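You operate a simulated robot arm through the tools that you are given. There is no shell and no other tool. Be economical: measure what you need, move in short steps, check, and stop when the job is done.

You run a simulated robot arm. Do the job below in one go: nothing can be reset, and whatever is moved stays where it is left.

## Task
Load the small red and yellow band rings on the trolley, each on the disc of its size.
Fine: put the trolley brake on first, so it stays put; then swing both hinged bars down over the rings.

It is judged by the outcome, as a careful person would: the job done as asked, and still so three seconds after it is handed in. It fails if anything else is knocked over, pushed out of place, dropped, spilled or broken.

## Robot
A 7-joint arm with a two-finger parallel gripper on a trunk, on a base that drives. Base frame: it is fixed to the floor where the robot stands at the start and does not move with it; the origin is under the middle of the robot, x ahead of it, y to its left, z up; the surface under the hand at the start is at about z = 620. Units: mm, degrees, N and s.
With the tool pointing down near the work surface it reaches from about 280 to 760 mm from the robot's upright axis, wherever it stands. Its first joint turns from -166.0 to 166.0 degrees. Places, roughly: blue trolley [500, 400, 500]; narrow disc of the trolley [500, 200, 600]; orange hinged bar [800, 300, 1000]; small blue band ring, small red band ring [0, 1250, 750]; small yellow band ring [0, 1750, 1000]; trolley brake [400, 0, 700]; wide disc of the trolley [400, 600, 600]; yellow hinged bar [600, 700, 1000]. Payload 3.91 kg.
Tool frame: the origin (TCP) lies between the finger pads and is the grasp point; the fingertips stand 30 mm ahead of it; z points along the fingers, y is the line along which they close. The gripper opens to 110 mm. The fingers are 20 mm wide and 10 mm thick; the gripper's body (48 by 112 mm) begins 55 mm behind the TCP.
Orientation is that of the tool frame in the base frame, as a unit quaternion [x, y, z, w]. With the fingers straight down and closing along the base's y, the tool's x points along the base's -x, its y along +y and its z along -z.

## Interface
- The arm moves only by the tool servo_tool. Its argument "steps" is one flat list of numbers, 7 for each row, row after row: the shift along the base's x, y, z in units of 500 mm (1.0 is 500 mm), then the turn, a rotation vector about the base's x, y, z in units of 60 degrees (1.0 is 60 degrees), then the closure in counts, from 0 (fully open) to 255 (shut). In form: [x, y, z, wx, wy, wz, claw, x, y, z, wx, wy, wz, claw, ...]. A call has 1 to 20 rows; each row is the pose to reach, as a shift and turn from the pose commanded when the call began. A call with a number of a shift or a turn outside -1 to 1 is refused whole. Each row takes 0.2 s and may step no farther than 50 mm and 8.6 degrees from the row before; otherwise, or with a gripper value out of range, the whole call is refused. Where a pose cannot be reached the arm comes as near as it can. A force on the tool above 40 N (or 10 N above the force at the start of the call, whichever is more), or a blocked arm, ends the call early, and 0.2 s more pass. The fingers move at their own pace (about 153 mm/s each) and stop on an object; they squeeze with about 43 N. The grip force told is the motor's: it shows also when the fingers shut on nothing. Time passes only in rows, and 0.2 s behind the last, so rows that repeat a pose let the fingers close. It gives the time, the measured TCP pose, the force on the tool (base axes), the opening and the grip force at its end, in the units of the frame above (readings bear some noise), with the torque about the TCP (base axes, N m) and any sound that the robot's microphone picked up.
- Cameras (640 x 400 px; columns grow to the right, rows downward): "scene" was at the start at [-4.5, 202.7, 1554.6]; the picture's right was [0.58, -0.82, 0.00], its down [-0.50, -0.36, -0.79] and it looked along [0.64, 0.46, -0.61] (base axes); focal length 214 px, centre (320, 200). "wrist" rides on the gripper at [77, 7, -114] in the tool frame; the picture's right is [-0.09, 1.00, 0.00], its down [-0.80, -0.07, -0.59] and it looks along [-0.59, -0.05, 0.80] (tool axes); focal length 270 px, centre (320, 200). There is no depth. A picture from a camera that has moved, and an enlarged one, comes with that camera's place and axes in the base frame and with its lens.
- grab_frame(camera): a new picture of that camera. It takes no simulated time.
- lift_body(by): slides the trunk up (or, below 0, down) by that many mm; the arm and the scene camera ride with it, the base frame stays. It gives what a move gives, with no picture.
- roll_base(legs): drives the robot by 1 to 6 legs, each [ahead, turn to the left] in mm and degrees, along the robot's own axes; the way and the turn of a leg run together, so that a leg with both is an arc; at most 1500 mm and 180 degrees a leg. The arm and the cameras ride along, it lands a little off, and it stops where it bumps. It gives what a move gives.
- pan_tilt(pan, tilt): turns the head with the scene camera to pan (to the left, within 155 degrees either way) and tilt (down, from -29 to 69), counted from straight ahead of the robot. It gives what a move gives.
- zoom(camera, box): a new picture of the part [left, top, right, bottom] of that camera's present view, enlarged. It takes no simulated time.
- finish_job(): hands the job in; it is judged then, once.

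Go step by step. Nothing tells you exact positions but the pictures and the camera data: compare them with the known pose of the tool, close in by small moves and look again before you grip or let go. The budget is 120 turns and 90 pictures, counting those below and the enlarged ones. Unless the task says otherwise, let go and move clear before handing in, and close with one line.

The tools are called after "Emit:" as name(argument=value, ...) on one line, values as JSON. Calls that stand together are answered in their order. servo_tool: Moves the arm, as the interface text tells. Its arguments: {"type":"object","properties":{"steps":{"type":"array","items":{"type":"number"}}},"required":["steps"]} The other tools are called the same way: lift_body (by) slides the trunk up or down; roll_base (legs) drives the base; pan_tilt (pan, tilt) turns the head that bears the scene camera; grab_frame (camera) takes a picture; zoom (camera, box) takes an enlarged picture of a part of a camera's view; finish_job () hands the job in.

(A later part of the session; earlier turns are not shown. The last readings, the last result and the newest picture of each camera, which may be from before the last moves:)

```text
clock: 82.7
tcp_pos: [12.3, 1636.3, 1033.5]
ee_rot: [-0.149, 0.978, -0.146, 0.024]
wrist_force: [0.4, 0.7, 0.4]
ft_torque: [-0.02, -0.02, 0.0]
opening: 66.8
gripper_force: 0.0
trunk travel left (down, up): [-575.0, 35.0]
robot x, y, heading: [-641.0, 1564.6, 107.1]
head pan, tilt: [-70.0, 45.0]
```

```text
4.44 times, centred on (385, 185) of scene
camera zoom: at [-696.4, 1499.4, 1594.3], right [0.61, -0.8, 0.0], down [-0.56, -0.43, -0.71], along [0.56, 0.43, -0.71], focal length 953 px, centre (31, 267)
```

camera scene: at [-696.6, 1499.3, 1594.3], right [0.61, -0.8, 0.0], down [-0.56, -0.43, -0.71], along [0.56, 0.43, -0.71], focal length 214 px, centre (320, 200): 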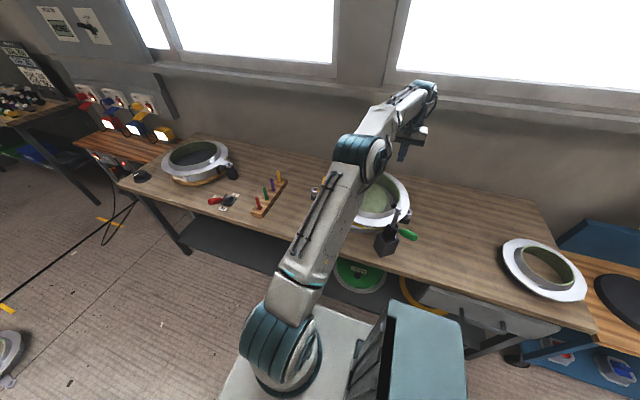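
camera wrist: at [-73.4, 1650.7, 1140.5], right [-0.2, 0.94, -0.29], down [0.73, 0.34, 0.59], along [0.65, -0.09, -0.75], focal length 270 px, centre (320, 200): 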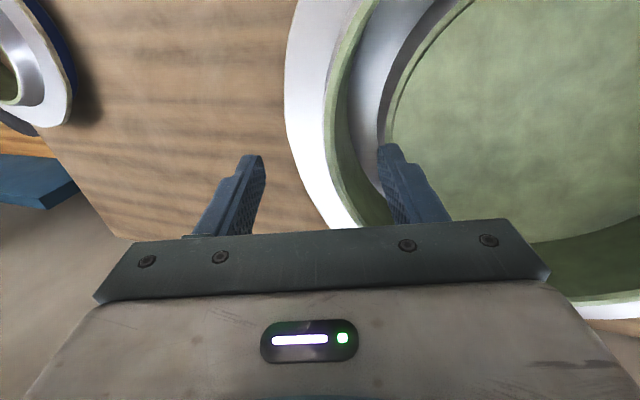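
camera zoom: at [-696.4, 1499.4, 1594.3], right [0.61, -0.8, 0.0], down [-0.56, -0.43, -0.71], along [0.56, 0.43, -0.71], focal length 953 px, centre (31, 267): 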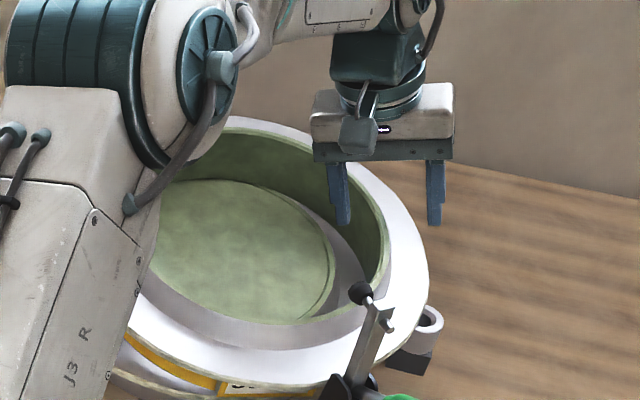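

The tilt matches the wall slope. I move in along the tool axis by 45 mm with an 11 mm sideways correction, then look again.

Emit:
servo_tool(steps=[-0.008, 0.01, -0.02, 0, 0, 0, 100, -0.008, 0.003, -0.045, 0, 0, 0, 100, -0.008, -0.003, -0.07, 0, 0, 0, 100, -0.008, -0.008, -0.092, 0, 0, 0, 100])

Emit:
grab_frame(camera="wrist")

```text
clock: 83.7
tcp_pos: [5.5, 1633.4, 987.4]
ee_rot: [-0.15, 0.978, -0.145, 0.022]
wrist_force: [0.3, 0.4, -0.4]
ft_torque: [0.01, -0.02, 0.01]
opening: 66.9
gripper_force: 0.1
trunk travel left (down, up): [-575.0, 35.0]
robot x, y, heading: [-644.7, 1565.7, 107.2]
head pan, tilt: [-70.0, 45.0]
```

```text
13 pictures are left
camera wrist: at [-79.7, 1647.2, 1094.8], right [-0.2, 0.94, -0.29], down [0.73, 0.34, 0.59], along [0.65, -0.09, -0.75], focal length 270 px, centre (320, 200)
```

wrist: 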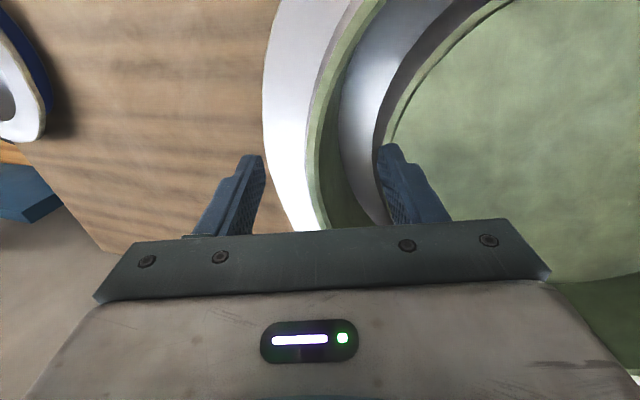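

The rim is now at the fingertips, between them. I narrow the opening to 40 mm, go 25 mm further along the tool axis, and close.

Emit:
servo_tool(steps=[0.002, -0.006, 0.002, 0, 0, 0, 130, 0.002, -0.006, 0.002, 0, 0, 0, 155, 0.004, -0.012, -0.016, 0, 0, 0, 160, 0.005, -0.016, -0.032, 0, 0, 0, 160, 0.006, -0.0195, -0.046, 0, 0, 0, 160, 0.006, -0.0195, -0.046, 0, 0, 0, 200, 0.006, -0.0195, -0.046, 0, 0, 0, 255, 0.006, -0.0195, -0.046, 0, 0, 0, 255, 0.006, -0.0195, -0.046, 0, 0, 0, 255])

Emit:
grab_frame(camera="wrist")

```text
clock: 85.7
tcp_pos: [8.5, 1623.7, 965.4]
ee_rot: [-0.15, 0.978, -0.144, 0.022]
wrist_force: [-5.3, 2.5, 0.0]
ft_torque: [0.47, 1.0, 0.79]
opening: 12.5
gripper_force: 43.2
trunk travel left (down, up): [-575.0, 35.0]
robot x, y, heading: [-640.4, 1565.4, 107.4]
head pan, tilt: [-70.0, 45.0]
```

```text
12 pictures are left
camera wrist: at [-76.7, 1637.9, 1072.6], right [-0.2, 0.94, -0.29], down [0.73, 0.34, 0.59], along [0.65, -0.09, -0.75], focal length 270 px, centre (320, 200)
```

wrist: 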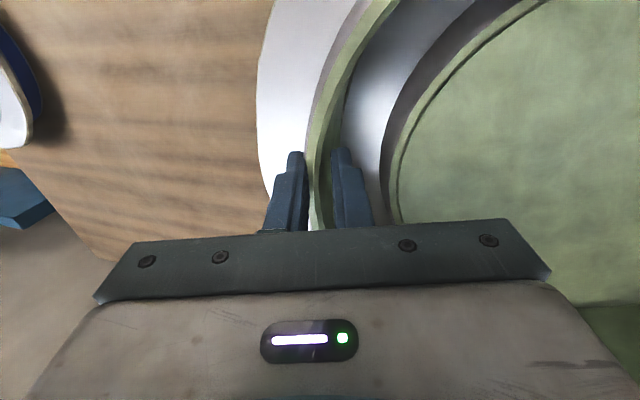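

The grip is better (12.5 mm) but slightly askew; I reopen a little, shift 8 mm outward and close again.

Emit:
servo_tool(steps=[0, 0, 0, 0, 0, 0, 200, 0, 0, 0, 0, 0, 0, 175, 0.008, 0.002, 0, 0, 0, 0, 175, 0.016, 0.003, -0.006, 0, 0, 0, 175, 0.016, 0.003, -0.006, 0, 0, 0, 255, 0.016, 0.003, -0.006, 0, 0, 0, 255, 0.016, 0.003, -0.006, 0, 0, 0, 255])

```text
clock: 87.3
tcp_pos: [15.4, 1624.3, 962.3]
ee_rot: [-0.151, 0.978, -0.145, 0.022]
wrist_force: [-5.8, 1.4, 0.4]
ft_torque: [0.56, 1.03, 0.77]
opening: 13.0
gripper_force: 43.3
trunk travel left (down, up): [-575.0, 35.0]
robot x, y, heading: [-642.6, 1568.1, 107.3]
head pan, tilt: [-70.0, 45.0]
```

I lift a little to let the ring settle into the pads and watch the opening.

Emit:
servo_tool(steps=[0, 0, 0.01, 0, 0, 0, 255, 0, 0, 0.02, 0, 0, 0, 255, 0, 0, 0.03, 0, 0, 0, 255, 0, 0, 0.04, 0, 0, 0, 255, 0, 0, 0.05, 0, 0, 0, 255, 0, 0, 0.05, 0, 0, 0, 255])

Emit:
zoom(camera="scene", box=[310, 130, 430, 230])

```text
clock: 88.7
tcp_pos: [17.9, 1624.4, 987.8]
ee_rot: [-0.15, 0.978, -0.146, 0.023]
wrist_force: [-0.2, -2.1, 1.9]
ft_torque: [0.43, 1.05, 0.44]
opening: 10.4
gripper_force: 42.7
trunk travel left (down, up): [-575.0, 35.0]
robot x, y, heading: [-640.7, 1565.1, 107.3]
head pan, tilt: [-70.0, 45.0]
```

```text
4.00 times, centred on (370, 180) of scene
camera zoom: at [-696.8, 1498.7, 1594.3], right [0.61, -0.8, 0.0], down [-0.56, -0.43, -0.71], along [0.56, 0.43, -0.71], focal length 858 px, centre (120, 280)
```

zoom: 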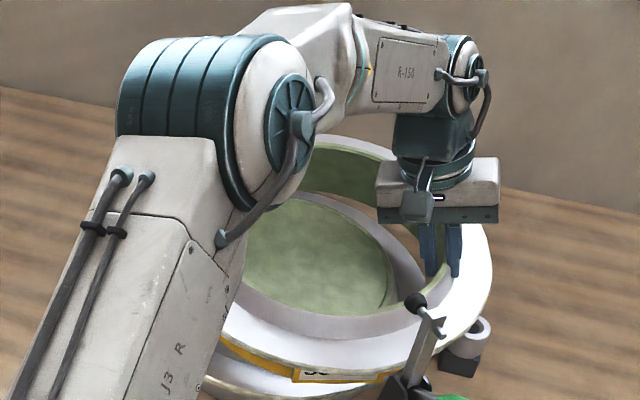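

The grip tightened to 10.4 mm, so the pads are nearly flush, and the clamp tip is just outside the flange. I go on lifting slowly with a slight drift away from the clamp.

Emit:
servo_tool(steps=[-0.002, 0.006, 0.01, 0, 0, 0, 255, -0.004, 0.012, 0.02, 0, 0, 0, 255, -0.006, 0.018, 0.03, 0, 0, 0, 255, -0.006, 0.018, 0.045, 0, 0, 0, 255, -0.006, 0.018, 0.06, 0, 0, 0, 255, -0.006, 0.018, 0.08, 0, 0, 0, 255, -0.006, 0.018, 0.08, 0, 0, 0, 255])

Emit:
grab_frame(camera="scene")

```text
clock: 90.3
tcp_pos: [14.8, 1633.2, 1027.6]
ee_rot: [-0.149, 0.978, -0.146, 0.022]
wrist_force: [0.2, 0.6, -7.8]
ft_torque: [-0.78, -0.1, -0.01]
opening: 9.4
gripper_force: 42.7
trunk travel left (down, up): [-575.0, 35.0]
robot x, y, heading: [-640.7, 1566.8, 107.3]
head pan, tilt: [-70.0, 45.0]
```

```text
10 pictures are left
camera scene: at [-695.9, 1499.5, 1594.3], right [0.61, -0.8, 0.0], down [-0.56, -0.43, -0.71], along [0.56, 0.43, -0.71], focal length 214 px, centre (320, 200)
```

scene: 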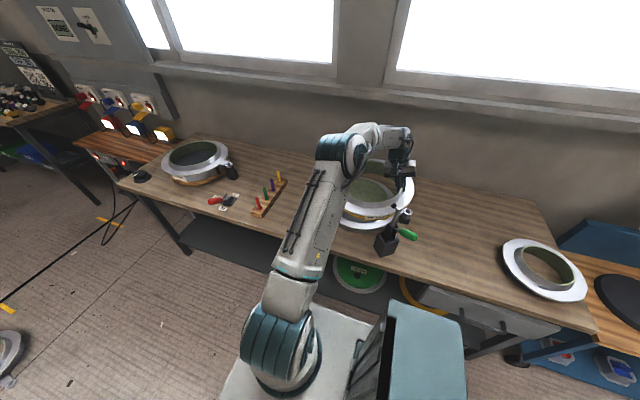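

The ring now hangs fully from the hand (7.8 N, 9.4 mm, clean torques). I lift it clear of the clamp.

Emit:
servo_tool(steps=[0, 0, 0.03, 0, 0, 0, 255, 0, 0, 0.06, 0, 0, 0, 255, 0, 0, 0.1, 0, 0, 0, 255, 0, 0, 0.14, 0, 0, 0, 255, 0, 0, 0.18, 0, 0, 0, 255, 0, 0, 0.22, 0, 0, 0, 255, 0, 0, 0.26, 0, 0, 0, 255, 0, 0, 0.26, 0, 0, 0, 255])

```text
clock: 92.1
tcp_pos: [13.8, 1634.3, 1157.0]
ee_rot: [-0.149, 0.978, -0.146, 0.022]
wrist_force: [-0.4, 0.0, -7.0]
ft_torque: [-0.83, -0.1, 0.02]
opening: 8.9
gripper_force: 43.2
trunk travel left (down, up): [-575.0, 35.0]
robot x, y, heading: [-639.9, 1568.1, 107.5]
head pan, tilt: [-70.0, 45.0]
```

All firm. I drive back along the wall to bring the yellow ring above the wide disc, and look with the wrist camera.

Emit:
roll_base(legs=[[-1210, 0]])

Emit:
grab_frame(camera="wrist")

```text
clock: 98.3
tcp_pos: [378.1, 458.0, 1156.8]
ee_rot: [-0.149, 0.978, -0.146, 0.023]
wrist_force: [0.4, -0.6, -6.3]
ft_torque: [-0.79, -0.13, -0.02]
opening: 8.9
gripper_force: 42.7
trunk travel left (down, up): [-575.0, 35.0]
robot x, y, heading: [-278.4, 390.4, 107.3]
head pan, tilt: [-70.0, 45.0]
```

```text
9 pictures are left
camera wrist: at [292.6, 472.9, 1263.3], right [-0.2, 0.94, -0.29], down [0.73, 0.34, 0.59], along [0.65, -0.1, -0.75], focal length 270 px, centre (320, 200)
```

wrist: 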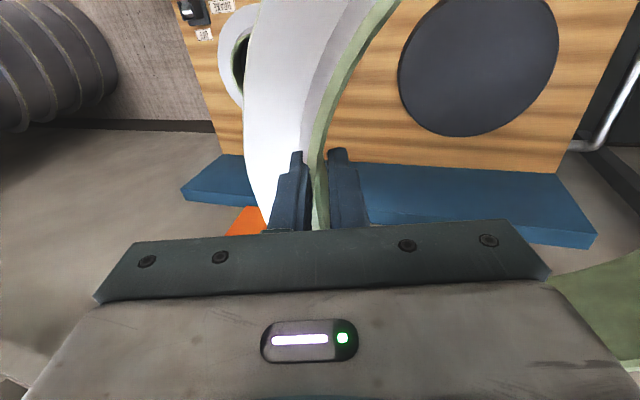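

Fit of the wide disc in this view gives about [382,601], radius ≈131. I shift the ring over it and lower it with the trunk, then look.

Emit:
servo_tool(steps=[0.037, 0.036, 0, 0, 0, 0, 255, 0.074, 0.072, 0, 0, 0, 0, 255, 0.074, 0.072, -0.05, 0, 0, 0, 255])

Emit:
lift_body(by=-340)

Emit:
grab_frame(camera="wrist")

```text
clock: 99.2
tcp_pos: [415.7, 495.9, 1133.7]
ee_rot: [-0.149, 0.978, -0.146, 0.021]
wrist_force: [-1.7, -0.2, -5.8]
ft_torque: [-0.71, -0.14, 0.03]
opening: 8.9
gripper_force: 43.1
out of reach, approached as far as the arm can: row 3
trunk travel left (down, up): [-575.0, 35.0]
robot x, y, heading: [-275.9, 391.0, 107.6]
head pan, tilt: [-70.0, 45.0]
```

```text
clock: 102.5
tcp_pos: [418.4, 496.1, 791.2]
ee_rot: [-0.149, 0.978, -0.146, 0.021]
wrist_force: [0.7, -0.1, -6.8]
ft_torque: [-0.77, -0.16, -0.02]
opening: 9.2
gripper_force: 42.9
trunk travel left (down, up): [-235.0, 375.0]
robot x, y, heading: [-275.0, 392.8, 107.3]
head pan, tilt: [-70.0, 45.0]
```

```text
8 pictures are left
camera wrist: at [333.0, 510.2, 899.1], right [-0.2, 0.94, -0.29], down [0.73, 0.34, 0.59], along [0.65, -0.1, -0.75], focal length 270 px, centre (320, 200)
```

wrist: 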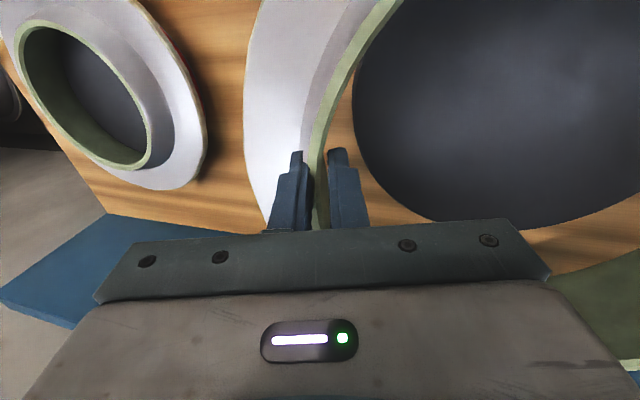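

The disc shows well; ring needs about +6 mm in y. I shift and lower 50 mm with the trunk and look for the gap all round.

Emit:
servo_tool(steps=[0, 0.012, 0, 0, 0, 0, 255, 0, 0.012, 0, 0, 0, 0, 255])

Emit:
lift_body(by=-50)

Emit:
grab_frame(camera="wrist")

```text
clock: 103.1
tcp_pos: [418.8, 501.2, 791.7]
ee_rot: [-0.148, 0.978, -0.147, 0.021]
wrist_force: [-0.6, -0.6, -5.9]
ft_torque: [-0.78, -0.13, 0.02]
opening: 9.2
gripper_force: 43.1
trunk travel left (down, up): [-235.0, 375.0]
robot x, y, heading: [-277.5, 393.1, 107.1]
head pan, tilt: [-70.0, 45.0]
```

```text
clock: 104.0
tcp_pos: [416.6, 503.1, 742.2]
ee_rot: [-0.149, 0.978, -0.145, 0.021]
wrist_force: [-8.6, 2.7, -7.4]
ft_torque: [-0.49, 0.85, 0.61]
opening: 9.2
gripper_force: 42.7
trunk travel left (down, up): [-185.0, 425.0]
robot x, y, heading: [-281.4, 389.1, 107.1]
head pan, tilt: [-70.0, 45.0]
```

```text
7 pictures are left
camera wrist: at [332.2, 517.8, 849.1], right [-0.2, 0.94, -0.29], down [0.73, 0.34, 0.59], along [0.65, -0.09, -0.76], focal length 270 px, centre (320, 200)
```

wrist: 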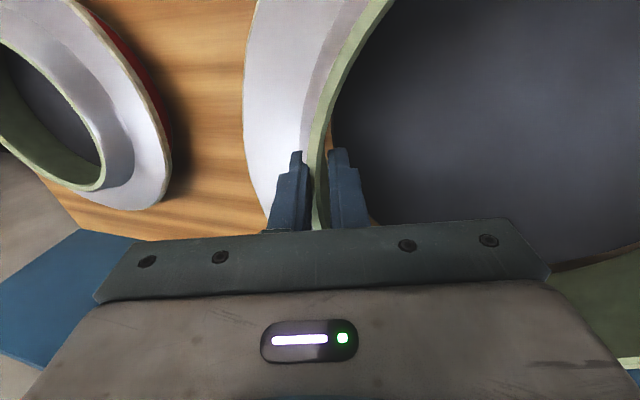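

Lateral contact pushes the ring toward -x, so the disc seems to touch it on the near side. I yield 4 mm that way and read the force.

Emit:
servo_tool(steps=[-0.006, -0.001, 0.002, 0, 0, 0, 255, -0.01, -0.001, 0.002, 0, 0, 0, 255, -0.01, -0.001, 0.002, 0, 0, 0, 255])

```text
clock: 104.8
tcp_pos: [415.0, 501.7, 744.3]
ee_rot: [-0.148, 0.978, -0.146, 0.02]
wrist_force: [-6.3, 0.4, -7.7]
ft_torque: [-0.73, 0.62, 0.66]
opening: 9.4
gripper_force: 42.6
out of reach, approached as far as the arm can: row 2, 3
trunk travel left (down, up): [-185.0, 425.0]
robot x, y, heading: [-278.8, 391.2, 107.2]
head pan, tilt: [-70.0, 45.0]
```

The arm is near its reach limit in this posture, so I raise the ring 80 mm with the arm and later come down with the trunk instead.

Emit:
servo_tool(steps=[0, 0, 0.04, 0, 0, 0, 255, 0, 0, 0.08, 0, 0, 0, 255, 0, 0, 0.12, 0, 0, 0, 255, 0, 0, 0.16, 0, 0, 0, 255, 0, 0, 0.16, 0, 0, 0, 255])

Emit:
lift_body(by=-60)

```text
clock: 106.0
tcp_pos: [395.5, 499.3, 808.0]
ee_rot: [-0.149, 0.978, -0.144, 0.02]
wrist_force: [-0.5, -1.1, -6.1]
ft_torque: [-0.78, -0.15, 0.0]
opening: 9.0
gripper_force: 43.5
out of reach, approached as far as the arm can: row 2, 3, 4, 5
trunk travel left (down, up): [-185.0, 425.0]
robot x, y, heading: [-282.8, 392.7, 107.2]
head pan, tilt: [-70.0, 45.0]
```

```text
clock: 107.0
tcp_pos: [394.5, 501.2, 747.9]
ee_rot: [-0.149, 0.978, -0.145, 0.022]
wrist_force: [0.5, -0.1, -6.7]
ft_torque: [-0.8, -0.12, 0.05]
opening: 9.2
gripper_force: 42.7
trunk travel left (down, up): [-125.0, 485.0]
robot x, y, heading: [-278.6, 393.0, 107.1]
head pan, tilt: [-70.0, 45.0]
```

Going up was what ran out of reach, so the arm wants the trunk higher. I raise the trunk 150 mm and lower with the arm to just above the disc.

Emit:
lift_body(by=150)

Emit:
servo_tool(steps=[0, 0, -0.06, 0, 0, 0, 255, 0.01, 0, -0.12, 0, 0, 0, 255, 0.02, 0.001, -0.18, 0, 0, 0, 255, 0.036, 0.002, -0.24, 0, 0, 0, 255, 0.036, 0.002, -0.28, 0, 0, 0, 255, 0.036, 0.002, -0.28, 0, 0, 0, 255])

```text
clock: 108.8
tcp_pos: [395.0, 500.3, 898.0]
ee_rot: [-0.148, 0.978, -0.146, 0.021]
wrist_force: [0.3, -1.1, -8.0]
ft_torque: [-0.78, -0.11, -0.03]
opening: 9.2
gripper_force: 43.2
trunk travel left (down, up): [-275.0, 335.0]
robot x, y, heading: [-279.5, 388.3, 107.3]
head pan, tilt: [-70.0, 45.0]
```

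```text
clock: 110.2
tcp_pos: [431.8, 505.5, 763.1]
ee_rot: [-0.147, 0.978, -0.146, 0.021]
wrist_force: [-0.6, -0.5, -4.7]
ft_torque: [-0.36, 0.24, 0.07]
opening: 9.0
gripper_force: 43.6
out of reach, approached as far as the arm can: row 1, 2, 3, 4, 5, 6
trunk travel left (down, up): [-275.0, 335.0]
robot x, y, heading: [-278.8, 388.2, 107.2]
head pan, tilt: [-70.0, 45.0]
```

The hand went 18 mm too far because the shift counted from the earlier command. I raise 10 mm and come back in x.

Emit:
servo_tool(steps=[0, 0, 0.02, 0, 0, 0, 255, -0.02, -0.003, 0.03, 0, 0, 0, 255, -0.038, -0.006, 0.03, 0, 0, 0, 255, -0.038, -0.006, 0.03, 0, 0, 0, 255])

Emit:
grab_frame(camera="scene")

```text
clock: 111.2
tcp_pos: [430.4, 504.8, 778.6]
ee_rot: [-0.148, 0.978, -0.145, 0.021]
wrist_force: [-0.6, 0.2, -6.8]
ft_torque: [-0.78, -0.1, 0.01]
opening: 9.0
gripper_force: 42.9
out of reach, approached as far as the arm can: row 2, 3, 4
trunk travel left (down, up): [-275.0, 335.0]
robot x, y, heading: [-283.2, 390.1, 107.3]
head pan, tilt: [-70.0, 45.0]
```

```text
6 pictures are left
camera scene: at [-331.9, 324.5, 1294.3], right [0.6, -0.8, 0.0], down [-0.56, -0.43, -0.71], along [0.56, 0.43, -0.71], focal length 214 px, centre (320, 200)
```

scene: 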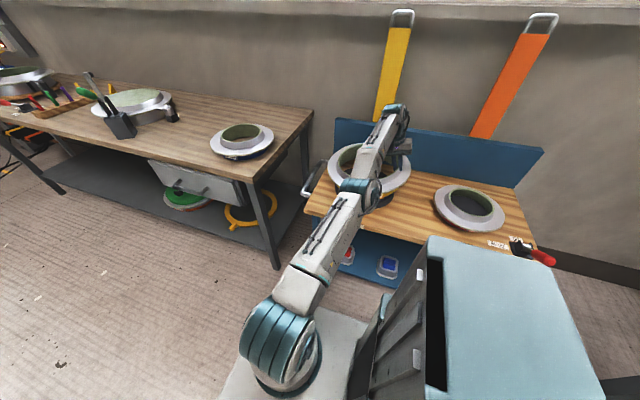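

The arm is stretched almost straight, so I should bring the robot nearer. I raise the trunk and draw the ring back toward the robot first.

Emit:
lift_body(by=250)

Emit:
servo_tool(steps=[-0.06, -0.02, 0, 0, 0, 0, 255, -0.13, -0.04, 0, 0, 0, 0, 255, -0.2, -0.06, 0, 0, 0, 0, 255, -0.27, -0.085, 0, 0, 0, 0, 255, -0.34, -0.107, 0, 0, 0, 0, 255, -0.34, -0.107, 0, 0, 0, 0, 255])

```text
clock: 113.7
tcp_pos: [430.1, 505.5, 1028.8]
ee_rot: [-0.148, 0.978, -0.146, 0.02]
wrist_force: [-0.8, 0.0, -6.3]
ft_torque: [-0.79, -0.18, -0.01]
opening: 8.7
gripper_force: 42.9
trunk travel left (down, up): [-525.0, 85.0]
robot x, y, heading: [-278.8, 389.9, 107.2]
head pan, tilt: [-70.0, 45.0]
```

```text
clock: 115.1
tcp_pos: [427.5, 477.0, 1055.8]
ee_rot: [-0.148, 0.978, -0.146, 0.02]
wrist_force: [1.4, 0.5, -7.0]
ft_torque: [-0.77, -0.18, 0.0]
opening: 9.3
gripper_force: 43.1
out of reach, approached as far as the arm can: row 1, 2, 3, 4, 5, 6
trunk travel left (down, up): [-525.0, 85.0]
robot x, y, heading: [-278.8, 389.9, 107.4]
head pan, tilt: [-70.0, 45.0]
```

The arm seems stuck at its straight pose; I try to bring it up and back out of that.

Emit:
servo_tool(steps=[0, 0, 0.06, 0, 0, 0, 255, 0, 0, 0.12, 0, 0, 0, 255, 0, 0, 0.18, 0, 0, 0, 255, 0, 0, 0.24, 0, 0, 0, 255, 0, 0, 0.24, 0, 0, 0, 255])

```text
clock: 116.3
tcp_pos: [391.2, 481.3, 1167.6]
ee_rot: [-0.148, 0.978, -0.145, 0.021]
wrist_force: [-0.5, 0.0, -5.6]
ft_torque: [-0.78, -0.1, 0.02]
opening: 8.9
gripper_force: 43.6
out of reach, approached as far as the arm can: row 1, 2, 3, 4, 5
trunk travel left (down, up): [-525.0, 85.0]
robot x, y, heading: [-278.3, 388.4, 107.3]
head pan, tilt: [-70.0, 45.0]
```

The elbow seems caught at the straight singularity. I hold the retracted target for several rows with a small change of tilt to free it.

Emit:
servo_tool(steps=[0, 0, 0, 0.03, 0.01, 0, 255, 0, 0, 0, 0.06, 0.02, 0, 255, 0, 0, 0, 0.06, 0.02, 0.05, 255, 0, 0, 0, 0.03, 0.01, 0.1, 255, 0, 0, 0, 0, 0, 0.05, 255, 0, 0, 0, 0, 0, 0, 255, 0, 0, 0, 0, 0, 0, 255, 0, 0, 0, 0, 0, 0, 255])

```text
clock: 118.1
tcp_pos: [391.8, 482.2, 1166.9]
ee_rot: [-0.148, 0.978, -0.145, 0.021]
wrist_force: [0.2, 0.4, -7.3]
ft_torque: [-0.79, -0.15, -0.01]
opening: 9.1
gripper_force: 43.5
out of reach, approached as far as the arm can: row 2
trunk travel left (down, up): [-525.0, 85.0]
robot x, y, heading: [-280.9, 391.0, 107.2]
head pan, tilt: [-70.0, 45.0]
```

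The command seems to follow the reached pose. I test small retracting steps.

Emit:
servo_tool(steps=[-0.01, -0.003, 0, 0, 0, 0, 255, -0.02, -0.006, 0, 0, 0, 0, 255, -0.03, -0.009, 0, 0, 0, 0, 255, -0.04, -0.012, 0, 0, 0, 0, 255, -0.06, -0.018, 0, 0, 0, 0, 255, -0.08, -0.024, 0, 0, 0, 0, 255])

```text
clock: 119.5
tcp_pos: [351.3, 469.4, 1168.4]
ee_rot: [-0.149, 0.978, -0.146, 0.021]
wrist_force: [-0.5, 0.9, -6.6]
ft_torque: [-0.8, -0.11, -0.01]
opening: 9.0
gripper_force: 43.3
trunk travel left (down, up): [-525.0, 85.0]
robot x, y, heading: [-277.9, 391.0, 107.2]
head pan, tilt: [-70.0, 45.0]
```

It moves freely now. I retract further, then shift the base about 65 mm nearer to the wall with a small back-and-turn manoeuvre.

Emit:
servo_tool(steps=[-0.06, -0.019, 0, 0, 0, 0, 255, -0.12, -0.038, 0, 0, 0, 0, 255, -0.185, -0.058, 0, 0, 0, 0, 255])

Emit:
roll_base(legs=[[0, 30], [-130, 0], [0, -29.8]])

```text
clock: 120.3
tcp_pos: [256.5, 444.1, 1169.1]
ee_rot: [-0.148, 0.978, -0.145, 0.022]
wrist_force: [-0.4, 1.0, -6.4]
ft_torque: [-0.8, -0.16, 0.0]
opening: 9.0
gripper_force: 43.7
trunk travel left (down, up): [-525.0, 85.0]
robot x, y, heading: [-280.0, 388.8, 107.2]
head pan, tilt: [-70.0, 45.0]
```

```text
clock: 124.6
tcp_pos: [354.8, 350.3, 1168.3]
ee_rot: [-0.144, 0.979, -0.145, 0.02]
wrist_force: [0.2, 0.1, -5.6]
ft_torque: [-0.84, -0.1, 0.0]
opening: 9.3
gripper_force: 43.4
trunk travel left (down, up): [-525.0, 85.0]
robot x, y, heading: [-181.5, 299.8, 106.7]
head pan, tilt: [-70.0, 45.0]
```

The robot is now nearer (n≈-83). I bring the ring back over the wide disc and lower to about 60 mm above, then look.

Emit:
lift_body(by=-100)

Emit:
servo_tool(steps=[0.029, 0.0765, 0, 0, 0, 0, 255, 0.057, 0.153, 0, 0, 0, 0, 255, 0.086, 0.2295, 0, 0, 0, 0, 255, 0.114, 0.306, 0, 0, 0, 0, 255, 0.114, 0.306, -0.09, 0, 0, 0, 255, 0.114, 0.306, -0.18, 0, 0, 0, 255, 0.114, 0.306, -0.27, 0, 0, 0, 255, 0.114, 0.306, -0.36, 0, 0, 0, 255, 0.114, 0.306, -0.45, 0, 0, 0, 255, 0.114, 0.306, -0.54, 0, 0, 0, 255, 0.114, 0.306, -0.6, 0, 0, 0, 255, 0.114, 0.306, -0.6, 0, 0, 0, 255])

Emit:
grab_frame(camera="wrist")

```text
clock: 125.9
tcp_pos: [355.2, 350.1, 1069.4]
ee_rot: [-0.144, 0.979, -0.146, 0.021]
wrist_force: [-0.8, 0.6, -7.2]
ft_torque: [-0.8, -0.13, 0.01]
opening: 9.0
gripper_force: 42.8
trunk travel left (down, up): [-425.0, 185.0]
robot x, y, heading: [-182.3, 301.2, 106.5]
head pan, tilt: [-70.0, 45.0]
```

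```text
clock: 128.5
tcp_pos: [412.1, 503.4, 767.1]
ee_rot: [-0.145, 0.979, -0.146, 0.021]
wrist_force: [0.4, 0.0, -7.2]
ft_torque: [-0.78, -0.09, -0.01]
opening: 9.0
gripper_force: 43.0
trunk travel left (down, up): [-425.0, 185.0]
robot x, y, heading: [-184.3, 299.2, 106.7]
head pan, tilt: [-70.0, 45.0]
```

```text
5 pictures are left
camera wrist: at [327.3, 517.5, 875.1], right [-0.19, 0.94, -0.29], down [0.74, 0.33, 0.59], along [0.65, -0.1, -0.76], focal length 270 px, centre (320, 200)
```

wrist: 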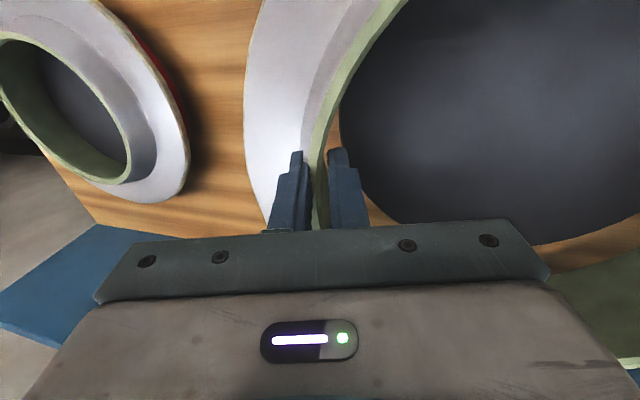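

No contact yet. Contact evidence from before suggests this position is about right, so I lower in 5 mm steps watching the forces.

Emit:
servo_tool(steps=[0, 0, -0.01, 0, 0, 0, 255, 0, 0, -0.02, 0, 0, 0, 255, 0, 0, -0.03, 0, 0, 0, 255, 0, 0, -0.04, 0, 0, 0, 255, 0, 0, -0.05, 0, 0, 0, 255])

```text
clock: 129.7
tcp_pos: [411.4, 503.7, 742.5]
ee_rot: [-0.144, 0.979, -0.145, 0.02]
wrist_force: [-3.7, 0.3, -5.2]
ft_torque: [-0.61, 0.47, 0.4]
opening: 9.1
gripper_force: 43.2
trunk travel left (down, up): [-425.0, 185.0]
robot x, y, heading: [-183.2, 301.1, 106.6]
head pan, tilt: [-70.0, 45.0]
```

The near side still touches lightly; I yield another 4 mm in -n and lower on.

Emit:
servo_tool(steps=[-0.005, -0.001, 0, 0, 0, 0, 255, -0.009, -0.003, 0, 0, 0, 0, 255, -0.009, -0.003, -0.01, 0, 0, 0, 255, -0.009, -0.003, -0.02, 0, 0, 0, 255])

```text
clock: 130.7
tcp_pos: [406.4, 501.1, 732.9]
ee_rot: [-0.144, 0.979, -0.146, 0.02]
wrist_force: [2.3, -1.9, 1.8]
ft_torque: [0.4, 1.04, -0.03]
opening: 9.1
gripper_force: 42.9
trunk travel left (down, up): [-425.0, 185.0]
robot x, y, heading: [-180.6, 300.0, 106.5]
head pan, tilt: [-70.0, 45.0]
```

The low side of the ring now touches the table beside the disc, i.e. it is over the disc but tilted down away from the hand by some degrees. I rotate it back while lowering the gripped side.

Emit:
servo_tool(steps=[0, 0, -0.004, 0.022, 0.022, 0, 255, 0, 0, -0.01, 0.045, 0.044, 0, 255, 0, 0, -0.018, 0.067, 0.065, 0, 255, 0, 0, -0.024, 0.067, 0.065, 0, 255])

Emit:
zoom(camera="wrist", box=[230, 0, 640, 300])

```text
clock: 131.7
tcp_pos: [408.6, 497.8, 723.1]
ee_rot: [-0.146, 0.983, -0.107, -0.005]
wrist_force: [5.6, -17.7, 13.1]
ft_torque: [-1.22, -0.44, -0.17]
opening: 9.4
gripper_force: 43.6
trunk travel left (down, up): [-425.0, 185.0]
robot x, y, heading: [-183.4, 297.7, 106.5]
head pan, tilt: [-70.0, 45.0]
```

```text
1.33 times, centred on (435, 150) of wrist
camera zoom: at [330.8, 505.4, 836.7], right [-0.2, 0.96, -0.21], down [0.77, 0.29, 0.56], along [0.6, -0.05, -0.8], focal length 360 px, centre (167, 267)
```

zoom: 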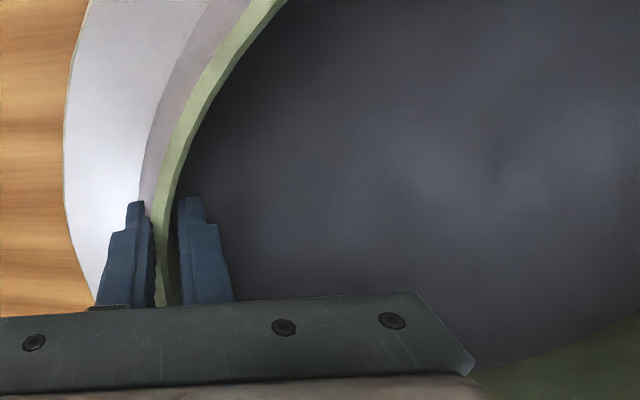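

The disc now pushes the gripped side outward (-y); the tilt moved the ring's foot. I shift about 7 mm toward -u and read again.

Emit:
servo_tool(steps=[0.001, -0.004, 0.002, 0, 0, 0, 255, 0.002, -0.008, 0.002, 0, 0, 0, 255, 0.003, -0.012, 0, 0, 0, 0, 255, 0.003, -0.012, -0.004, 0, 0, 0, 255])

```text
clock: 132.7
tcp_pos: [408.1, 494.4, 720.5]
ee_rot: [-0.148, 0.983, -0.106, -0.007]
wrist_force: [7.1, -9.4, 6.7]
ft_torque: [-0.92, -0.79, -0.52]
opening: 9.2
gripper_force: 42.9
trunk travel left (down, up): [-425.0, 185.0]
robot x, y, heading: [-184.8, 304.9, 106.6]
head pan, tilt: [-70.0, 45.0]
```

Forces are easing; a little more in that direction and lower.

Emit:
servo_tool(steps=[0.004, -0.004, 0, 0, 0, 0, 255, 0.007, -0.009, 0, 0, 0, 0, 255, 0.007, -0.009, -0.006, 0, 0, 0, 255, 0.007, -0.009, -0.01, 0, 0, 0, 255])

```text
clock: 133.7
tcp_pos: [412.7, 492.7, 716.4]
ee_rot: [-0.149, 0.983, -0.106, -0.007]
wrist_force: [-3.9, 6.7, 15.2]
ft_torque: [-0.72, 0.93, -0.38]
opening: 8.9
gripper_force: 43.5
trunk travel left (down, up): [-425.0, 185.0]
robot x, y, heading: [-179.7, 301.4, 106.9]
head pan, tilt: [-70.0, 45.0]
```

Now mainly a vertical contact under the gripped side. I lift 3 mm, shift 5 mm more toward -u, and lower again to feel whether it drops in.

Emit:
servo_tool(steps=[0, 0, 0.008, 0, 0, 0, 255, 0.003, -0.01, 0.008, 0, 0, 0, 255, 0.003, -0.01, 0, 0, 0, 0, 255, 0.003, -0.01, -0.008, 0, 0, 0, 255])

```text
clock: 134.7
tcp_pos: [413.6, 488.1, 715.5]
ee_rot: [-0.149, 0.983, -0.105, -0.004]
wrist_force: [-4.6, 17.4, 28.2]
ft_torque: [-0.06, 0.28, -0.09]
opening: 9.0
gripper_force: 42.8
trunk travel left (down, up): [-425.0, 185.0]
robot x, y, heading: [-183.8, 300.5, 106.7]
head pan, tilt: [-70.0, 45.0]
```

Opposite side pushes on both sides of y≈492 show the ring is nested around the disc, and the vertical force means it rests on the table. I return to the middle and release.

Emit:
servo_tool(steps=[-0.001, 0.005, 0.008, 0, 0, 0, 255, -0.002, 0.009, 0.008, 0, 0, 0, 255, -0.002, 0.009, 0.004, 0, 0, 0, 255, -0.002, 0.009, 0.004, 0, 0, 0, 215, -0.002, 0.009, 0.004, 0, 0, 0, 180, -0.002, 0.009, 0.004, 0, 0, 0, 150, -0.002, 0.009, 0.004, 0, 0, 0, 150])

Emit:
zoom(camera="scene", box=[250, 20, 570, 280])

```text
clock: 136.3
tcp_pos: [411.8, 488.8, 710.6]
ee_rot: [-0.148, 0.983, -0.106, -0.009]
wrist_force: [0.5, 0.2, -0.1]
ft_torque: [0.0, -0.02, 0.0]
opening: 45.6
gripper_force: 0.2
trunk travel left (down, up): [-425.0, 185.0]
robot x, y, heading: [-178.9, 299.9, 106.7]
head pan, tilt: [-70.0, 45.0]
```

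```text
1.54 times, centred on (410, 150) of scene
camera zoom: at [-237.0, 235.5, 1444.0], right [0.6, -0.8, 0.0], down [-0.57, -0.42, -0.71], along [0.57, 0.42, -0.71], focal length 330 px, centre (182, 277)
```

zoom: 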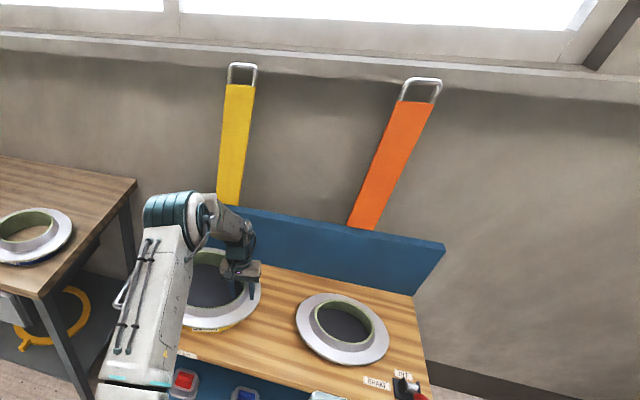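

The yellow ring is released and sits over the wide disc. I withdraw the hand upward, level it and draw it back, before turning to the bars (yellow bar tip at about n=794, u=459, z≈1240; hinge near z≈820).

Emit:
servo_tool(steps=[0, 0, 0.03, 0, 0, 0, 150, 0, 0, 0.08, 0, 0, 0, 150, 0, 0, 0.16, 0, 0, 0, 150, 0, 0, 0.25, 0.07, 0.004, 0, 130, -0.03, -0.01, 0.33, 0.14, 0.008, 0, 60, -0.09, -0.03, 0.4, 0.202, 0.013, 0, 0, -0.16, -0.05, 0.46, 0.202, 0.013, 0, 0, -0.24, -0.075, 0.5, 0.202, 0.013, 0, 0, -0.32, -0.1, 0.52, 0.202, 0.013, 0, 0, -0.4, -0.125, 0.54, 0.202, 0.013, 0, 0])

Emit:
lift_body(by=150)

Emit:
roll_base(legs=[[118, 0.8]])

```text
clock: 138.5
tcp_pos: [213.2, 427.5, 983.2]
ee_rot: [-0.148, 0.989, 0.0, 0.001]
wrist_force: [-0.6, -0.1, 0.0]
ft_torque: [-0.01, -0.02, 0.02]
opening: 110.0
gripper_force: 0.0
trunk travel left (down, up): [-425.0, 185.0]
robot x, y, heading: [-182.0, 302.1, 106.7]
head pan, tilt: [-70.0, 45.0]
```

```text
clock: 140.3
tcp_pos: [214.1, 429.1, 1132.9]
ee_rot: [-0.149, 0.989, 0.0, 0.002]
wrist_force: [0.0, -0.3, 0.1]
ft_torque: [-0.06, 0.01, -0.03]
opening: 110.0
gripper_force: 0.0
trunk travel left (down, up): [-575.0, 35.0]
robot x, y, heading: [-181.9, 299.8, 106.8]
head pan, tilt: [-70.0, 45.0]
```

```text
clock: 141.5
tcp_pos: [177.0, 548.5, 1132.2]
ee_rot: [-0.157, 0.988, -0.002, 0.001]
wrist_force: [-1.2, 0.4, 0.1]
ft_torque: [-0.02, -0.03, 0.01]
opening: 110.3
gripper_force: 0.1
trunk travel left (down, up): [-575.0, 35.0]
robot x, y, heading: [-216.0, 414.7, 107.3]
head pan, tilt: [-70.0, 45.0]
```

I now pitch the hand from pointing down to pointing at the wall, while moving it outward.

Emit:
servo_tool(steps=[0.039, 0.009, 0, 0.0378, -0.1192, 0, 0, 0.078, 0.018, 0, 0.0755, -0.2383, 0, 0, 0.117, 0.027, 0, 0.1133, -0.3575, 0, 0, 0.156, 0.036, 0, 0.151, -0.4767, 0, 0, 0.195, 0.045, 0, 0.1888, -0.5958, 0, 0, 0.234, 0.054, 0, 0.2265, -0.715, 0, 0])

Emit:
servo_tool(steps=[0.039, 0.0124, 0, 0.0378, -0.1192, 0, 0, 0.078, 0.0248, 0, 0.0755, -0.2383, 0, 0, 0.117, 0.0372, 0, 0.1133, -0.3575, 0, 0, 0.156, 0.0496, 0, 0.151, -0.4767, 0, 0, 0.195, 0.062, 0, 0.1888, -0.5958, 0, 0, 0.234, 0.0744, 0, 0.2265, -0.715, 0, 0])

Emit:
grab_frame(camera="wrist")

```text
clock: 142.9
tcp_pos: [292.2, 573.4, 1133.9]
ee_rot: [-0.145, 0.916, 0.057, 0.37]
wrist_force: [0.2, -0.1, -0.9]
ft_torque: [0.0, 0.01, -0.01]
opening: 110.0
gripper_force: 0.1
out of reach, approached as far as the arm can: row 6
trunk travel left (down, up): [-575.0, 35.0]
robot x, y, heading: [-218.2, 413.2, 107.5]
head pan, tilt: [-70.0, 45.0]
```

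```text
clock: 144.3
tcp_pos: [371.3, 604.9, 1170.4]
ee_rot: [-0.114, 0.728, 0.103, 0.669]
wrist_force: [0.6, -0.8, -0.2]
ft_torque: [0.0, -0.01, 0.09]
opening: 110.3
gripper_force: 0.0
out of reach, approached as far as the arm can: row 1, 5, 6
trunk travel left (down, up): [-575.0, 35.0]
robot x, y, heading: [-220.5, 414.2, 107.3]
head pan, tilt: [-70.0, 45.0]
```

```text
2 pictures are left
camera wrist: at [253.7, 574.7, 1102.2], right [-0.29, 0.95, 0.08], down [-0.48, -0.22, 0.85], along [0.83, 0.21, 0.52], focal length 270 px, centre (320, 200)
```

wrist: 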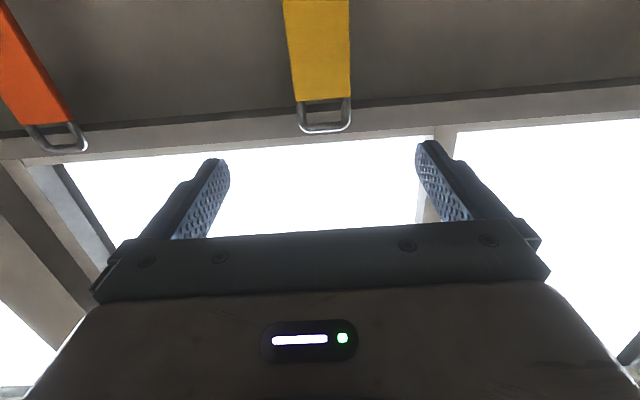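

I see both bars upright with loop handles; the yellow one is straight ahead of the hand at u≈464, loop at z≈1200. The reach is short, so I shift the base some 60 mm nearer with a shallow back-off manoeuvre.

Emit:
roll_base(legs=[[0, 10], [-350, 0], [0, -9.7]])

```text
clock: 148.0
tcp_pos: [532.4, 296.5, 1168.7]
ee_rot: [-0.116, 0.728, 0.102, 0.667]
wrist_force: [-0.3, -0.1, -0.2]
ft_torque: [0.0, 0.01, 0.0]
opening: 110.0
gripper_force: 0.0
trunk travel left (down, up): [-575.0, 35.0]
robot x, y, heading: [-54.7, 98.5, 107.5]
head pan, tilt: [-70.0, 45.0]
```

The base is nearer now (n≈-22). I look at the orange bar from here to fix its place.

Emit:
grab_frame(camera="wrist")

```text
1 pictures are left
camera wrist: at [415.3, 264.8, 1101.5], right [-0.3, 0.95, 0.08], down [-0.48, -0.22, 0.85], along [0.83, 0.21, 0.52], focal length 270 px, centre (320, 200)
```

wrist: 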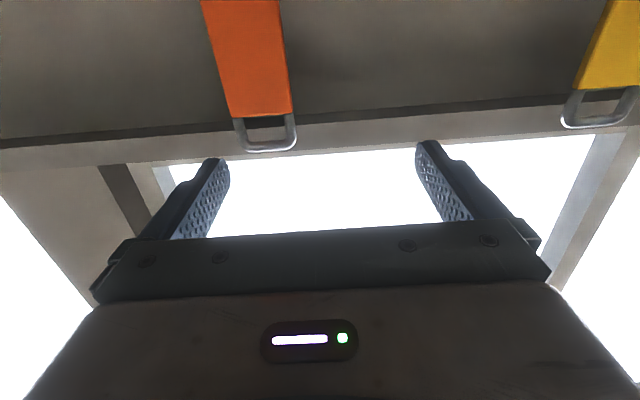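

Triangulated: loop tips at n≈824, z≈1229; orange bar at u≈41, yellow at u≈464.5; bars about 84 mm wide. I line up with the orange bar by driving back 78 mm and check the pose.

Emit:
roll_base(legs=[[-78, 0]])

Emit:
servo_tool(steps=[0.03, 0.0095, 0, 0, 0, 0, 0, 0.06, 0.019, 0, 0, 0, 0, 0])

```text
clock: 149.0
tcp_pos: [556.3, 221.9, 1168.9]
ee_rot: [-0.116, 0.728, 0.102, 0.668]
wrist_force: [0.4, -0.9, 0.2]
ft_torque: [0.02, -0.01, 0.04]
opening: 110.0
gripper_force: 0.2
trunk travel left (down, up): [-575.0, 35.0]
robot x, y, heading: [-31.1, 28.1, 107.8]
head pan, tilt: [-70.0, 45.0]
```

```text
clock: 149.6
tcp_pos: [583.3, 231.7, 1169.5]
ee_rot: [-0.117, 0.728, 0.103, 0.667]
wrist_force: [-0.1, -0.4, -0.1]
ft_torque: [0.03, 0.01, -0.01]
opening: 110.1
gripper_force: 0.1
trunk travel left (down, up): [-575.0, 35.0]
robot x, y, heading: [-27.2, 24.5, 107.6]
head pan, tilt: [-70.0, 45.0]
```

The arm follows well. I advance with open fingers around the orange bar, watching for contact.

Emit:
servo_tool(steps=[0.07, 0.018, 0, 0, 0, 0, 0, 0.14, 0.038, 0, 0, 0, 0, 0, 0.21, 0.06, 0, 0, 0, 0, 0, 0.28, 0.082, -0.005, 0, 0, 0, 0, 0.32, 0.095, -0.008, 0, 0, 0, 0, 0.357, 0.106, -0.01, 0, 0, 0, 0])

```text
clock: 151.0
tcp_pos: [764.7, 285.9, 1163.8]
ee_rot: [-0.116, 0.728, 0.102, 0.668]
wrist_force: [0.7, 0.0, -0.5]
ft_torque: [0.01, 0.0, 0.01]
opening: 110.0
gripper_force: 0.0
out of reach, approached as far as the arm can: row 1
trunk travel left (down, up): [-575.0, 35.0]
robot x, y, heading: [-29.5, 24.2, 107.9]
head pan, tilt: [-70.0, 45.0]
```

The hand is at n≈815, u≈41.5 without contact. I close on the bar; it should stop at about 80 mm.

Emit:
servo_tool(steps=[0, 0, 0, 0, 0, 0, 60, 0, 0, 0, 0, 0, 0, 120, 0, 0, 0, 0, 0, 0, 255, 0, 0, 0, 0, 0, 0, 255])

```text
clock: 152.0
tcp_pos: [763.3, 288.4, 1163.0]
ee_rot: [-0.117, 0.727, 0.104, 0.668]
wrist_force: [-4.9, 13.9, -0.5]
ft_torque: [1.11, 0.61, 1.1]
opening: 79.8
gripper_force: 44.8
trunk travel left (down, up): [-575.0, 35.0]
robot x, y, heading: [-30.4, 23.3, 107.7]
head pan, tilt: [-70.0, 45.0]
```

Gripped (79.8 mm). But for the swing the bar must pivot in the pads past the palm, so I'd better hold it by the loop near its tip: I open, rise 42 mm, centre by +3 mm and close again.

Emit:
servo_tool(steps=[0, 0, 0, 0, 0, 0, 100, 0, 0, 0, 0, 0, 0, 0, -0.002, 0.006, 0.03, 0, 0, 0, 0, -0.002, 0.006, 0.06, 0, 0, 0, 0, -0.002, 0.006, 0.084, 0, 0, 0, 0, -0.002, 0.006, 0.084, 0, 0, 0, 0, -0.002, 0.006, 0.084, 0, 0, 0, 100, -0.002, 0.006, 0.084, 0, 0, 0, 255, -0.002, 0.006, 0.084, 0, 0, 0, 255])

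```text
clock: 154.0
tcp_pos: [763.1, 289.2, 1205.8]
ee_rot: [-0.118, 0.728, 0.104, 0.667]
wrist_force: [-1.0, 2.4, -0.6]
ft_torque: [0.4, -0.06, 0.25]
opening: 78.6
gripper_force: 45.2
trunk travel left (down, up): [-575.0, 35.0]
robot x, y, heading: [-30.1, 26.6, 107.8]
head pan, tilt: [-70.0, 45.0]
```

Holding the orange loop. I pull it along the arc for the first 20°, pitching the hand down slightly as it goes.

Emit:
servo_tool(steps=[-0.0644, -0.0204, -0.0052, -0.0201, 0.0635, 0, 255, -0.1281, -0.0406, -0.0162, -0.0403, 0.1271, 0, 255, -0.1906, -0.0604, -0.0328, -0.0604, 0.1906, 0, 255, -0.2514, -0.0797, -0.0554, -0.0805, 0.2541, 0, 255])

```text
clock: 155.0
tcp_pos: [631.9, 247.6, 1182.7]
ee_rot: [-0.128, 0.811, 0.088, 0.564]
wrist_force: [-10.9, 2.0, 32.2]
ft_torque: [1.97, -0.4, -0.11]
opening: 79.3
gripper_force: 44.9
trunk travel left (down, up): [-575.0, 35.0]
robot x, y, heading: [-28.7, 24.8, 107.9]
head pan, tilt: [-70.0, 45.0]
```

The upward push along the bar says the true arc is flatter than assumed (hinge lower). I ease up a little to find the true arc.

Emit:
servo_tool(steps=[0, 0, 0.012, 0, 0, 0, 255, 0, 0, 0.012, 0, 0, 0, 255])

```text
clock: 155.6
tcp_pos: [634.8, 248.2, 1183.7]
ee_rot: [-0.129, 0.814, 0.085, 0.56]
wrist_force: [-6.4, 3.0, 14.0]
ft_torque: [2.13, 0.34, -0.11]
opening: 79.1
gripper_force: 44.6
trunk travel left (down, up): [-575.0, 35.0]
robot x, y, heading: [-31.2, 26.4, 107.2]
head pan, tilt: [-70.0, 45.0]
```

The data fit an arc of radius ≈463 about a hinge near n=815, z=743. I continue along that arc to about 37°.

Emit:
servo_tool(steps=[-0.074, -0.0234, -0.0234, -0.0237, 0.0747, 0, 255, -0.1441, -0.0457, -0.057, -0.0474, 0.1494, 0, 255, -0.2112, -0.0669, -0.0968, -0.0711, 0.2241, 0, 255, -0.2745, -0.087, -0.1424, -0.0948, 0.2988, 0, 255])

```text
clock: 156.6
tcp_pos: [498.1, 205.0, 1114.4]
ee_rot: [-0.142, 0.895, 0.063, 0.419]
wrist_force: [0.1, -1.3, 0.3]
ft_torque: [0.05, 0.04, 0.02]
opening: 0.0
gripper_force: 37.4
trunk travel left (down, up): [-575.0, 35.0]
robot x, y, heading: [-30.0, 24.9, 107.9]
head pan, tilt: [-70.0, 45.0]
```

The loop slipped out of the pads at about 30°; there is no force on the hand now. A better way is to put the closed fingers through the loop as a hook. I back off, and go to the yellow bar to do it that way, returning to the orange after.

Emit:
servo_tool(steps=[-0.06, -0.019, 0, 0.017, -0.053, 0, 255, -0.13, -0.041, 0.02, 0.034, -0.106, 0, 255, -0.19, -0.06, 0.08, 0.05, -0.159, 0, 255, -0.19, -0.06, 0.17, 0.05, -0.159, 0, 255, -0.19, -0.06, 0.25, 0.05, -0.159, 0, 255, -0.19, -0.06, 0.3, 0.05, -0.159, 0, 255])

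Emit:
roll_base(legs=[[420, 0]])

```text
clock: 158.0
tcp_pos: [406.0, 174.0, 1263.3]
ee_rot: [-0.135, 0.853, 0.075, 0.498]
wrist_force: [-1.3, 0.3, -0.1]
ft_torque: [-0.02, -0.01, 0.03]
opening: 0.0
gripper_force: 37.4
trunk travel left (down, up): [-575.0, 35.0]
robot x, y, heading: [-33.7, 26.0, 107.5]
head pan, tilt: [-70.0, 45.0]
```

```text
clock: 160.6
tcp_pos: [280.1, 571.0, 1262.7]
ee_rot: [-0.135, 0.855, 0.074, 0.496]
wrist_force: [0.8, 0.2, 0.3]
ft_torque: [-0.01, 0.04, 0.01]
opening: 0.0
gripper_force: 38.0
trunk travel left (down, up): [-575.0, 35.0]
robot x, y, heading: [-157.0, 423.5, 107.5]
head pan, tilt: [-70.0, 45.0]
```

I move the closed fingers toward the yellow loop, to a point just in front of and above it.

Emit:
servo_tool(steps=[0.0887, 0.0298, 0, 0, 0, 0, 255, 0.1773, 0.0597, 0, 0, 0, 0, 255, 0.266, 0.0895, 0, 0, 0, 0, 255, 0.3547, 0.1193, 0, 0, 0, 0, 255, 0.4433, 0.1492, 0, 0, 0, 0, 255, 0.532, 0.179, 0, 0, 0, 0, 255, 0.532, 0.179, 0, 0, 0, 0, 255])

```text
clock: 162.2
tcp_pos: [545.5, 655.8, 1262.4]
ee_rot: [-0.135, 0.854, 0.075, 0.496]
wrist_force: [0.1, 0.3, -0.5]
ft_torque: [-0.01, -0.02, -0.01]
opening: 0.0
gripper_force: 37.2
trunk travel left (down, up): [-575.0, 35.0]
robot x, y, heading: [-155.2, 419.1, 107.8]
head pan, tilt: [-70.0, 45.0]
```

Aligned. I insert the fingers through the yellow loop along their axis.

Emit:
servo_tool(steps=[0, 0.01, 0, 0, 0, 0, 255, 0.06, 0.027, -0.035, 0, 0, 0, 255, 0.12, 0.047, -0.07, 0, 0, 0, 255, 0.16, 0.06, -0.093, 0, 0, 0, 255, 0.19, 0.0694, -0.111, 0, 0, 0, 255, 0.19, 0.0694, -0.111, 0, 0, 0, 255])

```text
clock: 163.6
tcp_pos: [641.0, 695.1, 1205.4]
ee_rot: [-0.136, 0.854, 0.076, 0.496]
wrist_force: [-0.7, -0.1, 0.7]
ft_torque: [0.02, -0.01, 0.01]
opening: 0.0
gripper_force: 37.7
trunk travel left (down, up): [-575.0, 35.0]
robot x, y, heading: [-159.3, 424.6, 107.3]
head pan, tilt: [-70.0, 45.0]
```

No contact, so the fingers are through the loop. I pull along the arc for 20° and watch the forces.

Emit:
servo_tool(steps=[-0.077, -0.0244, -0.0036, -0.0252, 0.0794, 0, 255, -0.1532, -0.0486, -0.014, -0.0503, 0.1588, 0, 255, -0.2283, -0.0724, -0.0316, -0.0755, 0.2383, 0, 255, -0.3019, -0.0957, -0.0558, -0.1007, 0.3177, 0, 255])

```text
clock: 164.1
tcp_pos: [593.2, 680.5, 1206.8]
ee_rot: [-0.133, 0.88, 0.068, 0.451]
wrist_force: [20.2, 4.5, -12.8]
ft_torque: [3.33, -6.42, 1.01]
opening: 0.0
gripper_force: 37.5
trunk travel left (down, up): [-575.0, 35.0]
robot x, y, heading: [-156.5, 427.3, 107.8]
head pan, tilt: [-70.0, 45.0]
stopped in row 2: the force on the tool passed its limit at 58 N (the readings are from after the stop); the commanded pose is now the measured one
```

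The hook has caught, but pitching inside the loop makes a couple. I undo the pitch and read the forces.

Emit:
servo_tool(steps=[0, 0, 0, 0.015, -0.048, 0, 255, 0, 0, 0, 0.03, -0.095, 0, 255, 0, 0, 0, 0.03, -0.095, 0, 255])

```text
clock: 164.9
tcp_pos: [586.7, 679.3, 1207.2]
ee_rot: [-0.131, 0.855, 0.075, 0.496]
wrist_force: [0.5, 0.8, -0.5]
ft_torque: [0.02, 0.0, -0.01]
opening: 0.0
gripper_force: 38.0
trunk travel left (down, up): [-575.0, 35.0]
robot x, y, heading: [-157.6, 421.0, 107.7]
head pan, tilt: [-70.0, 45.0]
```

Forces vanished. I pull on in small steps with fixed pitch.

Emit:
servo_tool(steps=[-0.03, -0.0095, -0.005, 0, 0, 0, 255, -0.06, -0.019, -0.012, 0, 0, 0, 255, -0.09, -0.0285, -0.02, 0, 0, 0, 255])

```text
clock: 165.7
tcp_pos: [541.8, 663.9, 1200.8]
ee_rot: [-0.131, 0.854, 0.075, 0.499]
wrist_force: [-1.5, -0.1, 13.3]
ft_torque: [0.72, -0.7, 0.09]
opening: 0.1
gripper_force: 37.7
trunk travel left (down, up): [-575.0, 35.0]
robot x, y, heading: [-156.5, 425.9, 107.8]
head pan, tilt: [-70.0, 45.0]
```

The bar follows on the hook. I pull it on to roughly 28°, easing the pitch to avoid jamming.

Emit:
servo_tool(steps=[-0.0762, -0.0242, -0.012, 0.016, -0.052, 0, 255, -0.1525, -0.0483, -0.04, 0.033, -0.104, 0, 255, -0.2192, -0.0695, -0.074, 0.05, -0.157, 0, 255])

```text
clock: 166.5
tcp_pos: [432.7, 629.6, 1160.5]
ee_rot: [-0.124, 0.809, 0.086, 0.568]
wrist_force: [-0.2, -0.3, 0.4]
ft_torque: [-0.03, -0.02, 0.06]
opening: 0.1
gripper_force: 37.7
trunk travel left (down, up): [-575.0, 35.0]
robot x, y, heading: [-157.0, 423.3, 107.6]
head pan, tilt: [-70.0, 45.0]
```

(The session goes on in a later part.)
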